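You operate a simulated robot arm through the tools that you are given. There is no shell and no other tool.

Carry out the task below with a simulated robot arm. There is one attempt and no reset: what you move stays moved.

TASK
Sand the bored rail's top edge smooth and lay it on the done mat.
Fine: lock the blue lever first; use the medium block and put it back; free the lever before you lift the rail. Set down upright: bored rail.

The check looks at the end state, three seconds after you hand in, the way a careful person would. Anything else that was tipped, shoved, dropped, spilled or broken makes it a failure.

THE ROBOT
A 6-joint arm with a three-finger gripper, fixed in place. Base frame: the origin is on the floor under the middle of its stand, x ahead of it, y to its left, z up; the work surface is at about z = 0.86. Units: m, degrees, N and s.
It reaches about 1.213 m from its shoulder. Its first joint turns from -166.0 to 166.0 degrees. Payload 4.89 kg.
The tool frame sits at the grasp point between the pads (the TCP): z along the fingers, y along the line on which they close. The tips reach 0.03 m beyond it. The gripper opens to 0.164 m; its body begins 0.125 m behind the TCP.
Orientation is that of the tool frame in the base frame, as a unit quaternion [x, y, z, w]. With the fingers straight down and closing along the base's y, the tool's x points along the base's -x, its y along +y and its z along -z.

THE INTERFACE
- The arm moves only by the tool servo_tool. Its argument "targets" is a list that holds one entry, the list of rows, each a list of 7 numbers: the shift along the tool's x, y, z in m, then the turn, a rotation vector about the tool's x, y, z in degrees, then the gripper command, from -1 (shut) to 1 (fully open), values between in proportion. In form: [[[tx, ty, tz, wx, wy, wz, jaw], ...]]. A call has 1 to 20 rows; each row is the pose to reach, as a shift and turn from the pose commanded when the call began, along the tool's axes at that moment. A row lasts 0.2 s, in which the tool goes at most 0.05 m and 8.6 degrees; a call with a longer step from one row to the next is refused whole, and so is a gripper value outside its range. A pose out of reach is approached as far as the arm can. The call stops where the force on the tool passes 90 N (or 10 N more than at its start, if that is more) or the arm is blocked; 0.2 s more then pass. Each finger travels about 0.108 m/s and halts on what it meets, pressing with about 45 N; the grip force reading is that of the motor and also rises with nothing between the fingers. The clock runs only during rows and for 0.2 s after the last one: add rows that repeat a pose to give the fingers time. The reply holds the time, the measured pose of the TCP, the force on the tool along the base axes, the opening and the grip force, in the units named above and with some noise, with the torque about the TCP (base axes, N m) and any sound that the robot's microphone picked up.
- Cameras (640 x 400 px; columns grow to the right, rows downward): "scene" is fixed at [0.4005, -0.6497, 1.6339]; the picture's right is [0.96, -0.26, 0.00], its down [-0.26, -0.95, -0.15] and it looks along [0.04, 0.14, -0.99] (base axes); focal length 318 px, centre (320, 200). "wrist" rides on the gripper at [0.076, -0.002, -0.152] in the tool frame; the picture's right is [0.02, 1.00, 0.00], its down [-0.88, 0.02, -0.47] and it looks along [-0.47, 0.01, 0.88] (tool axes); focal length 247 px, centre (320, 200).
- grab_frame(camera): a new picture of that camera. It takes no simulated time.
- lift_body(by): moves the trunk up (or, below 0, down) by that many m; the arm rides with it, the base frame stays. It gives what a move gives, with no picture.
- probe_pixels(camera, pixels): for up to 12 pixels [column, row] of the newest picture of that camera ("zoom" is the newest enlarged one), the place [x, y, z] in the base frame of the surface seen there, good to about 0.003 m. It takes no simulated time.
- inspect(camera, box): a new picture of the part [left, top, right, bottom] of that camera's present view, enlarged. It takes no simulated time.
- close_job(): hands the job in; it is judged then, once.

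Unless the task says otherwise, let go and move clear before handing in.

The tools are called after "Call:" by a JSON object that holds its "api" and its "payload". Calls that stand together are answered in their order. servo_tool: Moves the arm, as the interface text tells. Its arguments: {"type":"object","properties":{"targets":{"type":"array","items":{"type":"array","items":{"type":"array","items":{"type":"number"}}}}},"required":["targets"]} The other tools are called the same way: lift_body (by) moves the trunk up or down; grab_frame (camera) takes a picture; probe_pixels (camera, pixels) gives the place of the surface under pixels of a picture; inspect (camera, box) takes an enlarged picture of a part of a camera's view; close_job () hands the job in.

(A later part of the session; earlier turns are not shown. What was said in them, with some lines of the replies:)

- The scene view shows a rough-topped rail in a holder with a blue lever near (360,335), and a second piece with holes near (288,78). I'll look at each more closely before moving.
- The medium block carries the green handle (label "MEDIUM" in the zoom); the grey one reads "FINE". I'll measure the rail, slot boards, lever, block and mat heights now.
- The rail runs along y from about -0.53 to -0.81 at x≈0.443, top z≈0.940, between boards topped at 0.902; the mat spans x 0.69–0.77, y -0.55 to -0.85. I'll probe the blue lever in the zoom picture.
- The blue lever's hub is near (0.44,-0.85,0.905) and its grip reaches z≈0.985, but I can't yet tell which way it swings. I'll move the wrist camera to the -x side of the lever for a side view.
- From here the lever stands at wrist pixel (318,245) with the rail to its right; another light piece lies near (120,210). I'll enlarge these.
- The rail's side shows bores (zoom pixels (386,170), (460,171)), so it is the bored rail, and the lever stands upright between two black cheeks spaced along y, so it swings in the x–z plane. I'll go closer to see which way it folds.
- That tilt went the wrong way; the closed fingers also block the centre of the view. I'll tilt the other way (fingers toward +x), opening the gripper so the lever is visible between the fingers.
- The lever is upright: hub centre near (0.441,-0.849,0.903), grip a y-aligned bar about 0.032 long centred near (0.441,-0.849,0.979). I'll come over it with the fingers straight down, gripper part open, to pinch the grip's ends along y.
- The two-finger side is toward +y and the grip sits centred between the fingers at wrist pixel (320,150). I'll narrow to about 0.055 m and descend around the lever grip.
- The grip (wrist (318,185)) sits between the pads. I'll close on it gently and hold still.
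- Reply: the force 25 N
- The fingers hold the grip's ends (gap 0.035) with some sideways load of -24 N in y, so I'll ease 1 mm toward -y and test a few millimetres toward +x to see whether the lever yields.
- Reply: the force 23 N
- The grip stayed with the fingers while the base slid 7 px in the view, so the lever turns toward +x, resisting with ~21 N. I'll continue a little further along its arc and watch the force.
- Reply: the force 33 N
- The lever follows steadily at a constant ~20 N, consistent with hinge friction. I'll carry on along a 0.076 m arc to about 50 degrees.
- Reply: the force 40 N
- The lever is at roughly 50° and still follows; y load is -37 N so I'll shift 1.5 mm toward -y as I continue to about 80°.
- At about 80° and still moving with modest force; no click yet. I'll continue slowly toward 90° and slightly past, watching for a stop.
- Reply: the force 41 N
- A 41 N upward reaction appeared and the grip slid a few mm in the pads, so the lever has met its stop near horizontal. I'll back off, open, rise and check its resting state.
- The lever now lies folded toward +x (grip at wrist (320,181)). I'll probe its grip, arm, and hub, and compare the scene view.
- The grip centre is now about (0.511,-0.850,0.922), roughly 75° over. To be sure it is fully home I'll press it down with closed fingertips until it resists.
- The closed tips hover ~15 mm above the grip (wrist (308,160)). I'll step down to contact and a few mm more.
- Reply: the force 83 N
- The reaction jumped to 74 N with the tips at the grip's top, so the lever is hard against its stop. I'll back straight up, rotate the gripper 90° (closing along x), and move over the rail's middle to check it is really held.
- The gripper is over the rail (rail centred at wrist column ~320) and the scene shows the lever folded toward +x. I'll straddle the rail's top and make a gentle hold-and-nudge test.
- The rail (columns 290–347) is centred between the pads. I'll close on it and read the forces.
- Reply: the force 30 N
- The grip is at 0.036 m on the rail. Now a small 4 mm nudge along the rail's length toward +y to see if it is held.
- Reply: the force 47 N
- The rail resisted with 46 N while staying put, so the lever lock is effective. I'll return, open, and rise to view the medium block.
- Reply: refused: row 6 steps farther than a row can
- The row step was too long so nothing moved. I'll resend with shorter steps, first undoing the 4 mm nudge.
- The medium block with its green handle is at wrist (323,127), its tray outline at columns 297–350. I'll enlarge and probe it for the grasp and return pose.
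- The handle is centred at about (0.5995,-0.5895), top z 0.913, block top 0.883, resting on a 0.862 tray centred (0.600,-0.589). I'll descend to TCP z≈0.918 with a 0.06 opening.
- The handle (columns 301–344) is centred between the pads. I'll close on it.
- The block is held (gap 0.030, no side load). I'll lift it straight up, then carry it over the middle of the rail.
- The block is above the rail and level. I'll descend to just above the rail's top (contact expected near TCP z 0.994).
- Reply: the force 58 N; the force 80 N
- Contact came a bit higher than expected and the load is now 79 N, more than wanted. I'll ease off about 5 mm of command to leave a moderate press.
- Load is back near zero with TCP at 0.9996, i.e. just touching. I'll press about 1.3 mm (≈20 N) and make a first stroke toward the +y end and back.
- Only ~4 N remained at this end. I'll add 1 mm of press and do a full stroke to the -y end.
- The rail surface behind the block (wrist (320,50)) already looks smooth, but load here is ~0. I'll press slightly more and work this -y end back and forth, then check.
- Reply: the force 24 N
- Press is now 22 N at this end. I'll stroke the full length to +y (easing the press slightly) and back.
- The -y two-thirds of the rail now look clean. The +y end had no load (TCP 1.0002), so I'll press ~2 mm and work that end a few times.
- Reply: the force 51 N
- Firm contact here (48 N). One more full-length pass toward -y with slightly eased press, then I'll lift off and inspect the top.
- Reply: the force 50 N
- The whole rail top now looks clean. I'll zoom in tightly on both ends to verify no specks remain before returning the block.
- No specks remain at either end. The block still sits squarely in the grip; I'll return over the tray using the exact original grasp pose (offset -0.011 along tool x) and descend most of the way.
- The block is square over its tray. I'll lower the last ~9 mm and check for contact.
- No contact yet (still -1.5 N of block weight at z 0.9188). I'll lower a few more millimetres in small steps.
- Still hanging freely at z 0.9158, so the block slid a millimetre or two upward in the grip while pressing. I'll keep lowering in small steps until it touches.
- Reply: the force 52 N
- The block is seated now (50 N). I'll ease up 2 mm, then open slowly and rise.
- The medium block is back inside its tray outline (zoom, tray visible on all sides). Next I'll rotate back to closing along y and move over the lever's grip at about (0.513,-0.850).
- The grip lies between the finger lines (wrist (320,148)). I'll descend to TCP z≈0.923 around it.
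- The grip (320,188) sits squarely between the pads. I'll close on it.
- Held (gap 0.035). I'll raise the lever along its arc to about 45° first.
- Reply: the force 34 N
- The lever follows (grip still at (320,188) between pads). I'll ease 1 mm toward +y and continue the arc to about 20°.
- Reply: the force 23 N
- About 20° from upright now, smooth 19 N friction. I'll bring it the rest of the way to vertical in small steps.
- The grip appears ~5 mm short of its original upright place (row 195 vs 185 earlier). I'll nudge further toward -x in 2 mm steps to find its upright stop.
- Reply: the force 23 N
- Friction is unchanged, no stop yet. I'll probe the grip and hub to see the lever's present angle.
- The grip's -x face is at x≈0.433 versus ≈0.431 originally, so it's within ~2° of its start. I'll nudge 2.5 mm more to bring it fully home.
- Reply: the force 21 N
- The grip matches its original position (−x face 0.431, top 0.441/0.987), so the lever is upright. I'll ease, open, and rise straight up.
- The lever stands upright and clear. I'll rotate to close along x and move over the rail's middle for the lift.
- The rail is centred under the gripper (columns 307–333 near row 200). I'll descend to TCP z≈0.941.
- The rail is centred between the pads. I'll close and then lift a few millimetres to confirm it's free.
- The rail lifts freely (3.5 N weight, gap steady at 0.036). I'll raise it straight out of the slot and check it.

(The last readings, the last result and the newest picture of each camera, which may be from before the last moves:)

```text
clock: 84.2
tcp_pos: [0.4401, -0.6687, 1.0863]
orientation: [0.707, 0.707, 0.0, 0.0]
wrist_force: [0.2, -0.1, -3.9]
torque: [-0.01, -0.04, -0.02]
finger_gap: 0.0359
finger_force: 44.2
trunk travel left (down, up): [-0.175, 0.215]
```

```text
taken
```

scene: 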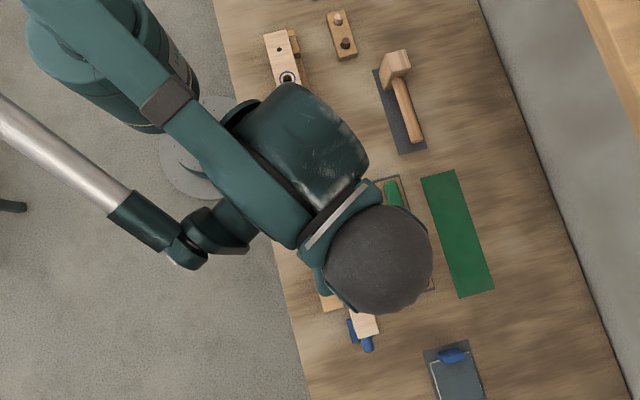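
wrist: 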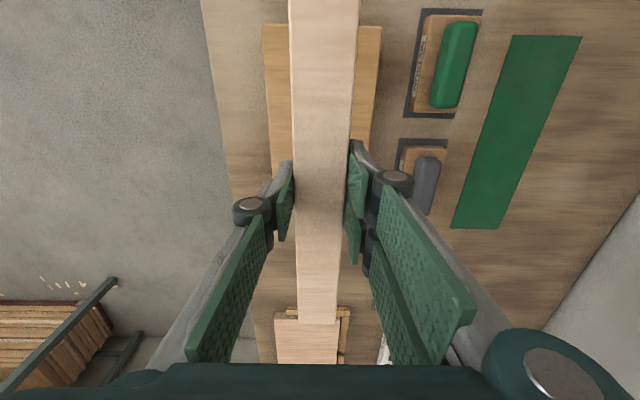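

The rail hangs level and clear. I'll carry it toward +x over the mat centre (0.731,-0.701).

Call:
{"api": "servo_tool", "payload": {"targets": [[[0, 0.03, 0, 0, 0, 0, -1], [0, 0.065, 0, 0, 0, 0, -1], [0, 0.1, 0, 0, 0, 0, -1], [-0.005, 0.135, 0, 0, 0, 0, -1], [-0.01, 0.17, 0, 0, 0, 0, -1], [-0.015, 0.205, 0, 0, 0, 0, -1], [-0.022, 0.24, 0, 0, 0, 0, -1], [-0.028, 0.27, 0, 0, 0, 0, -1], [-0.032, 0.291, 0, 0, 0, 0, -1], [-0.032, 0.291, 0, 0, 0, 0, -1]]]}}

Call:
{"api": "grab_frame", "payload": {"camera": "wrist"}}

Call:
{"api": "grab_frame", "payload": {"camera": "scene"}}

```text
clock: 86.4
tcp_pos: [0.7337, -0.7019, 1.0873]
orientation: [0.707, 0.707, 0.0, 0.0]
wrist_force: [0.1, -0.6, -4.6]
torque: [0.06, 0.04, 0.0]
finger_gap: 0.0359
finger_force: 44.7
trunk travel left (down, up): [-0.175, 0.215]
```

```text
taken
```

wrist: 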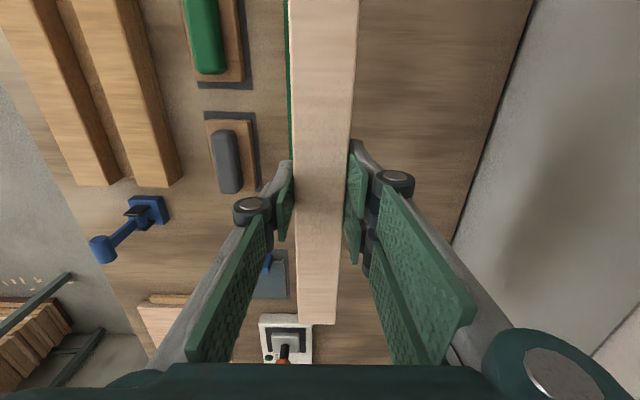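

```text
taken
```

scene: 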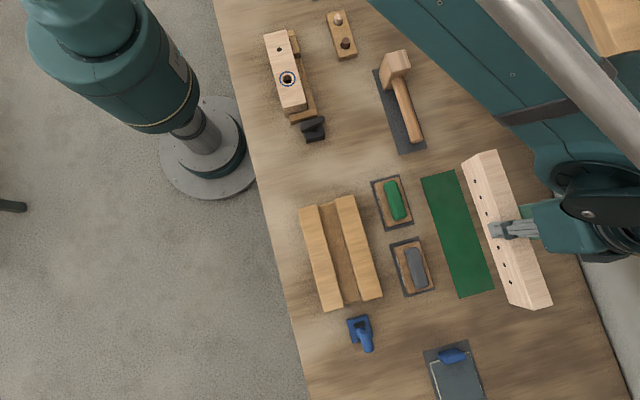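

The rail, with its bores visible, hangs above the mat (offset in view is just parallax). I'll probe its ends, lower edge and the slot floor to plan the set-down height.

Call:
{"api": "probe_pixels", "payload": {"camera": "scene", "pixels": [[466, 168], [480, 206], [520, 302], [476, 158], [497, 153], [535, 306], [549, 302], [340, 250], [330, 220], [424, 181], [462, 294], [440, 210]]}}

Call:
{"api": "inspect", "payload": {"camera": "scene", "box": [410, 140, 570, 320]}}

```text
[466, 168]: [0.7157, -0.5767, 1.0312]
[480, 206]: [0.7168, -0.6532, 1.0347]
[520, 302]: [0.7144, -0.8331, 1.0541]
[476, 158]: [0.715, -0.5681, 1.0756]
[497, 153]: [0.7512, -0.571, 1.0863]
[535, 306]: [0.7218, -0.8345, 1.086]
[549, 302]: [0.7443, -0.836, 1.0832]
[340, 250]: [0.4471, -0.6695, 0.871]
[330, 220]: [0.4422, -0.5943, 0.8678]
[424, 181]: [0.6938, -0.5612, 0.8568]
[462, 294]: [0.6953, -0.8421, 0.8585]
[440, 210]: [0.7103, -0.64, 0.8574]
```

```text
2.22 times, centred on (490, 230) of scene
```

zoom: 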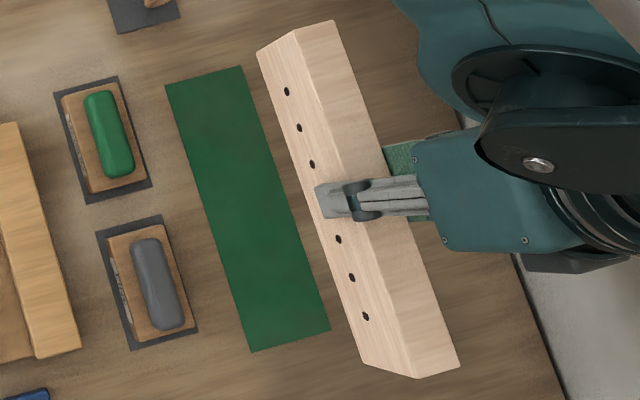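

The rail spans x 0.715–0.751, y -0.566 to -0.836 over the mat (x 0.69–0.77, y -0.55 to -0.85); contact should come near TCP z≈0.931. I'll lower to about 0.940.

Call:
{"api": "servo_tool", "payload": {"targets": [[[0, -0.001, 0.03, 0, 0, 0, -1], [0, -0.002, 0.06, 0, 0, 0, -1], [0, -0.002, 0.09, 0, 0, 0, -1], [0, -0.002, 0.115, 0, 0, 0, -1], [0, -0.002, 0.135, 0, 0, 0, -1], [0, -0.002, 0.145, 0, 0, 0, -1], [0, -0.002, 0.145, 0, 0, 0, -1]]]}}

Call:
{"api": "grab_frame", "payload": {"camera": "scene"}}

Call:
{"api": "grab_frame", "payload": {"camera": "wrist"}}

```text
clock: 88.0
tcp_pos: [0.7295, -0.7011, 0.9428]
orientation: [0.708, 0.707, 0.0, 0.0]
wrist_force: [0.3, -0.4, -2.9]
torque: [0.01, 0.0, 0.01]
finger_gap: 0.0357
finger_force: 44.6
trunk travel left (down, up): [-0.175, 0.215]
```

```text
taken
```

scene: 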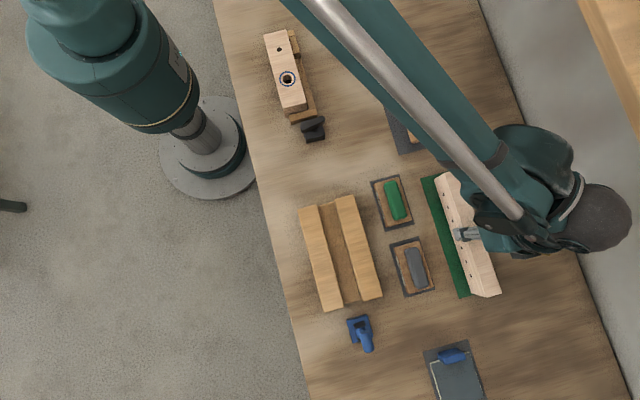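

```text
taken
```

wrist: 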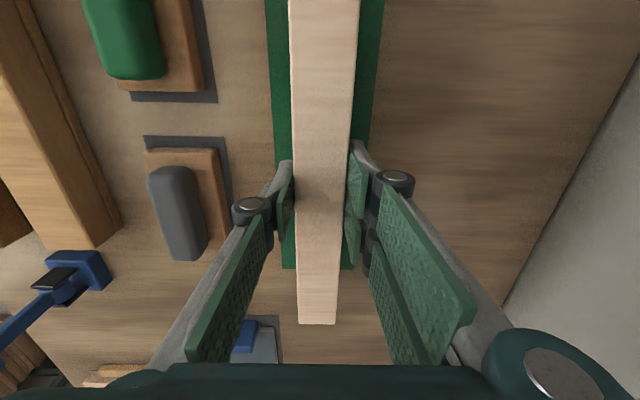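

The rail is aligned over the mat with margin on each side. I'll lower the remaining ~10 mm in small steps.

Call:
{"api": "servo_tool", "payload": {"targets": [[[0, 0, 0.004, 0, 0, 0, -1], [0, 0, 0.007, 0, 0, 0, -1], [0, 0, 0.009, 0, 0, 0, -1], [0, 0, 0.009, 0, 0, 0, -1]]]}}

```text
clock: 89.0
tcp_pos: [0.7279, -0.7019, 0.9337]
orientation: [0.707, 0.707, 0.001, 0.0]
wrist_force: [0.0, -0.5, -3.0]
torque: [0.02, 0.01, 0.02]
finger_gap: 0.0355
finger_force: 45.7
trunk travel left (down, up): [-0.175, 0.215]
```

Call:
{"api": "servo_tool", "payload": {"targets": [[[0, 0, 0.001, 0, 0, 0, -1], [0, 0, 0.002, 0, 0, 0, -1], [0, 0, 0.002, 0, 0, 0, -1]]]}}

```text
clock: 89.8
tcp_pos: [0.7294, -0.7022, 0.9287]
orientation: [0.706, 0.708, 0.0, 0.0]
wrist_force: [-0.1, -0.3, -3.3]
torque: [-0.02, 0.0, 0.0]
finger_gap: 0.0354
finger_force: 45.0
trunk travel left (down, up): [-0.175, 0.215]
```

No contact yet (still -3.3 N of weight). Another 1.5 mm.

Call:
{"api": "servo_tool", "payload": {"targets": [[[0, 0, 0.001, 0, 0, 0, -1], [0, 0, 0.0015, 0, 0, 0, -1], [0, 0, 0.0015, 0, 0, 0, -1]]]}}

```text
clock: 90.6
tcp_pos: [0.7297, -0.7014, 0.9287]
orientation: [0.707, 0.707, 0.0, 0.0]
wrist_force: [0.2, -0.6, -3.3]
torque: [0.02, 0.01, -0.03]
finger_gap: 0.0355
finger_force: 45.0
trunk travel left (down, up): [-0.175, 0.215]
```

Call:
{"api": "servo_tool", "payload": {"targets": [[[0, 0, 0.001, 0, 0, 0, -1], [0, 0, 0.0015, 0, 0, 0, -1], [0, 0, 0.0015, 0, 0, 0, -1]]]}}

Call:
{"api": "inspect", "payload": {"camera": "scene", "box": [410, 160, 520, 310]}}

```text
clock: 91.4
tcp_pos: [0.7285, -0.7019, 0.9293]
orientation: [0.707, 0.707, 0.0, 0.0]
wrist_force: [4.5, -6.1, 14.1]
torque: [0.32, -0.02, -0.04]
finger_gap: 0.0354
finger_force: 45.1
trunk travel left (down, up): [-0.175, 0.215]
```

```text
2.67 times, centred on (465, 235) of scene
```

zoom: 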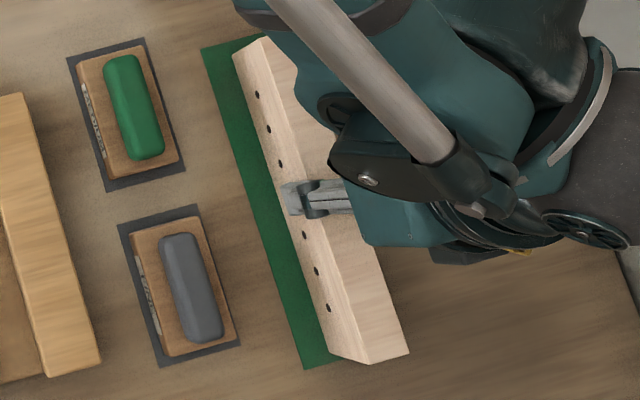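

The rail is seated on the mat (14 N up). I'll ease 0.8 mm and open slowly, symmetric, before rising.

Call:
{"api": "servo_tool", "payload": {"targets": [[[0, 0, -0.0006, 0, 0, 0, -1], [0, 0, -0.0008, 0, 0, 0, -0.7], [0, 0, -0.0008, 0, 0, 0, -0.55], [0, 0, -0.0008, 0, 0, 0, -0.4], [0, 0, -0.0008, 0, 0, 0, -0.25], [0, 0, -0.0008, 0, 0, 0, -0.25]]]}}

Call:
{"api": "grab_frame", "payload": {"camera": "wrist"}}

```text
clock: 92.8
tcp_pos: [0.7305, -0.7024, 0.9285]
orientation: [0.707, 0.707, 0.001, 0.0]
wrist_force: [-0.4, -0.1, -0.6]
torque: [-0.01, -0.01, -0.01]
finger_gap: 0.0613
finger_force: 0.0
trunk travel left (down, up): [-0.175, 0.215]
```

```text
taken
```

wrist: 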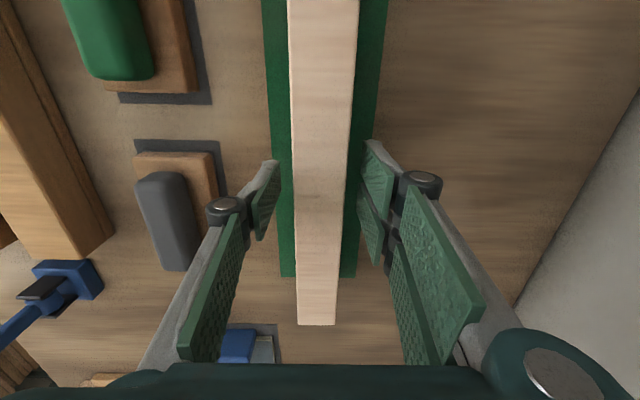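

The rail stands upright on the mat with both fingers clear. I'll rise straight up and back away, then review everything.

Call:
{"api": "servo_tool", "payload": {"targets": [[[0, 0, -0.03, 0, 0, 0, -0.25], [0, 0, -0.07, 0, 0, 0, -0.25], [0, 0, -0.11, 0, 0, 0, -0.2], [0, 0, -0.15, 0, 0, 0, 0], [0, 0, -0.19, 0, 0, 0, 0], [0.03, -0.03, -0.2, 0, 0, 0, 0], [0.06, -0.065, -0.2, 0, 0, 0, 0], [0.09, -0.1, -0.2, 0, 0, 0, 0], [0.12, -0.135, -0.2, 0, 0, 0, 0], [0.15, -0.17, -0.2, 0, 0, 0, 0], [0.18, -0.205, -0.2, 0, 0, 0, 0], [0.21, -0.24, -0.2, 0, 0, 0, 0], [0.24, -0.275, -0.2, 0, 0, 0, 0], [0.24, -0.275, -0.2, 0, 0, 0, 0]]]}}

Call:
{"api": "grab_frame", "payload": {"camera": "scene"}}

Call:
{"api": "grab_frame", "payload": {"camera": "wrist"}}

```text
clock: 95.8
tcp_pos: [0.452, -0.4612, 1.1298]
orientation: [0.707, 0.707, 0.0, 0.001]
wrist_force: [-1.0, 0.4, 0.1]
torque: [-0.11, -0.12, -0.03]
finger_gap: 0.0819
finger_force: 0.0
trunk travel left (down, up): [-0.175, 0.215]
```

```text
taken
```

scene: 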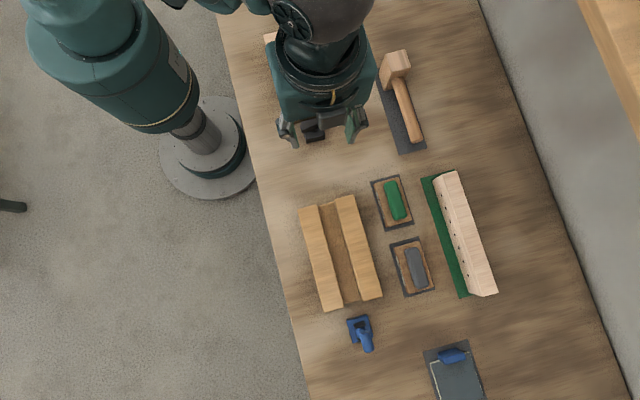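

```text
taken
```

wrist: 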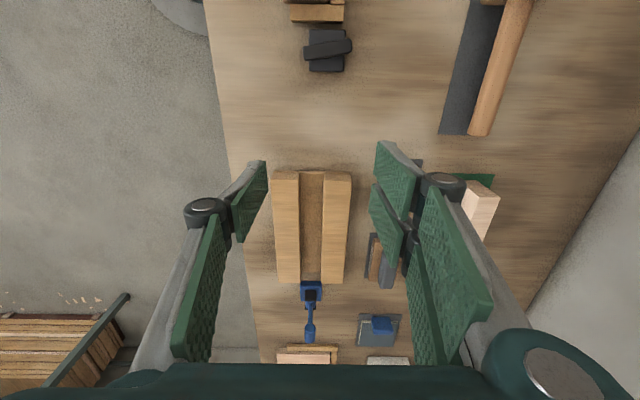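

The scene shows the rail standing on the mat, the medium block on its tray and the lever upright. I'll verify with zooms and probes.

Call:
{"api": "inspect", "payload": {"camera": "scene", "box": [360, 160, 510, 310]}}

Call:
{"api": "probe_pixels", "payload": {"camera": "scene", "pixels": [[436, 178], [456, 172], [481, 296], [496, 293], [465, 235], [448, 240], [434, 184], [469, 293], [428, 190], [395, 201], [366, 335], [467, 297]]}}

Call:
{"api": "inspect", "payload": {"camera": "scene", "box": [290, 180, 410, 360]}}

```text
2.67 times, centred on (435, 235) of scene
```

zoom: 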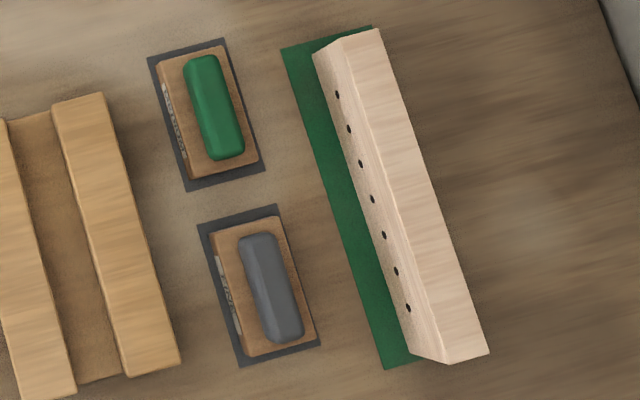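

```text
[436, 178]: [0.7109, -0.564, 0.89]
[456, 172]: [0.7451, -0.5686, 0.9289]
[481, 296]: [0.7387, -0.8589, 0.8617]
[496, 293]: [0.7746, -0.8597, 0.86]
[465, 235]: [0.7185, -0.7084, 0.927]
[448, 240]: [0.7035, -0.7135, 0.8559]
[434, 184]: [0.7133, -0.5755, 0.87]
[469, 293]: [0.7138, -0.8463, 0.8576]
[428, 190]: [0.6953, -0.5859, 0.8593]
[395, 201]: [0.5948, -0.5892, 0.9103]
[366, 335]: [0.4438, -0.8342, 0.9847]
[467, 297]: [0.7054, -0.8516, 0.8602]
```

```text
2.22 times, centred on (350, 270) of scene
```

zoom: 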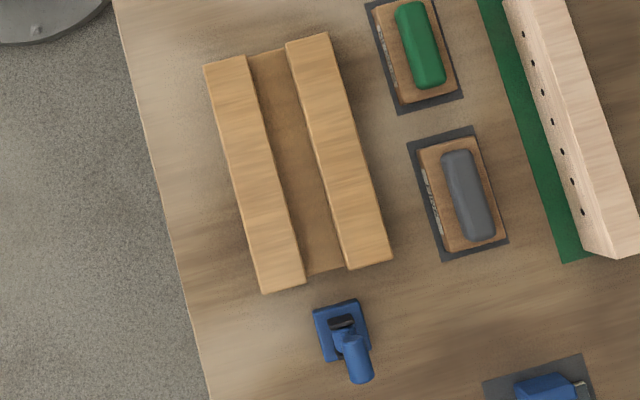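

The final check holds up. The rail stands vertical inside the mat, at x about 0.712–0.748 with its top at z≈0.928, and its top is smooth. The medium block is on its tray, the lever is upright and free, and the gripper is clear. I'm handing in now.

Call:
{"api": "close_job", "payload": {}}

```text
The job is handed in.
```

I sanded the bored rail's top edge smooth and stood the rail upright on the done mat. The job is handed in, but no verdict has come back.

- **Lever:** I folded the blue lever down to its stop before sanding. The rail didn't move when I pulled it lengthwise with about 46 N, so it was locked.
- **Sanding:** I used the medium block (green handle) over the full length. Close-ups of both ends showed no rough specks left. On first contact I pressed harder than intended (79 N), then eased off.
- **Block:** The medium block is back on its tray. It had slid up slightly in the grip, so I pressed it down with about 50 N before letting go.
- **Freeing and lifting:** I returned the lever to its original upright position before lifting, and the rail came out with only its own weight on the gripper.
- **Placement:** The rail sits fully inside the mat, with at least about 1 cm to spare on every side. The gripper is open and clear of it.

In the final overhead picture, nothing else in view had been moved or tipped.
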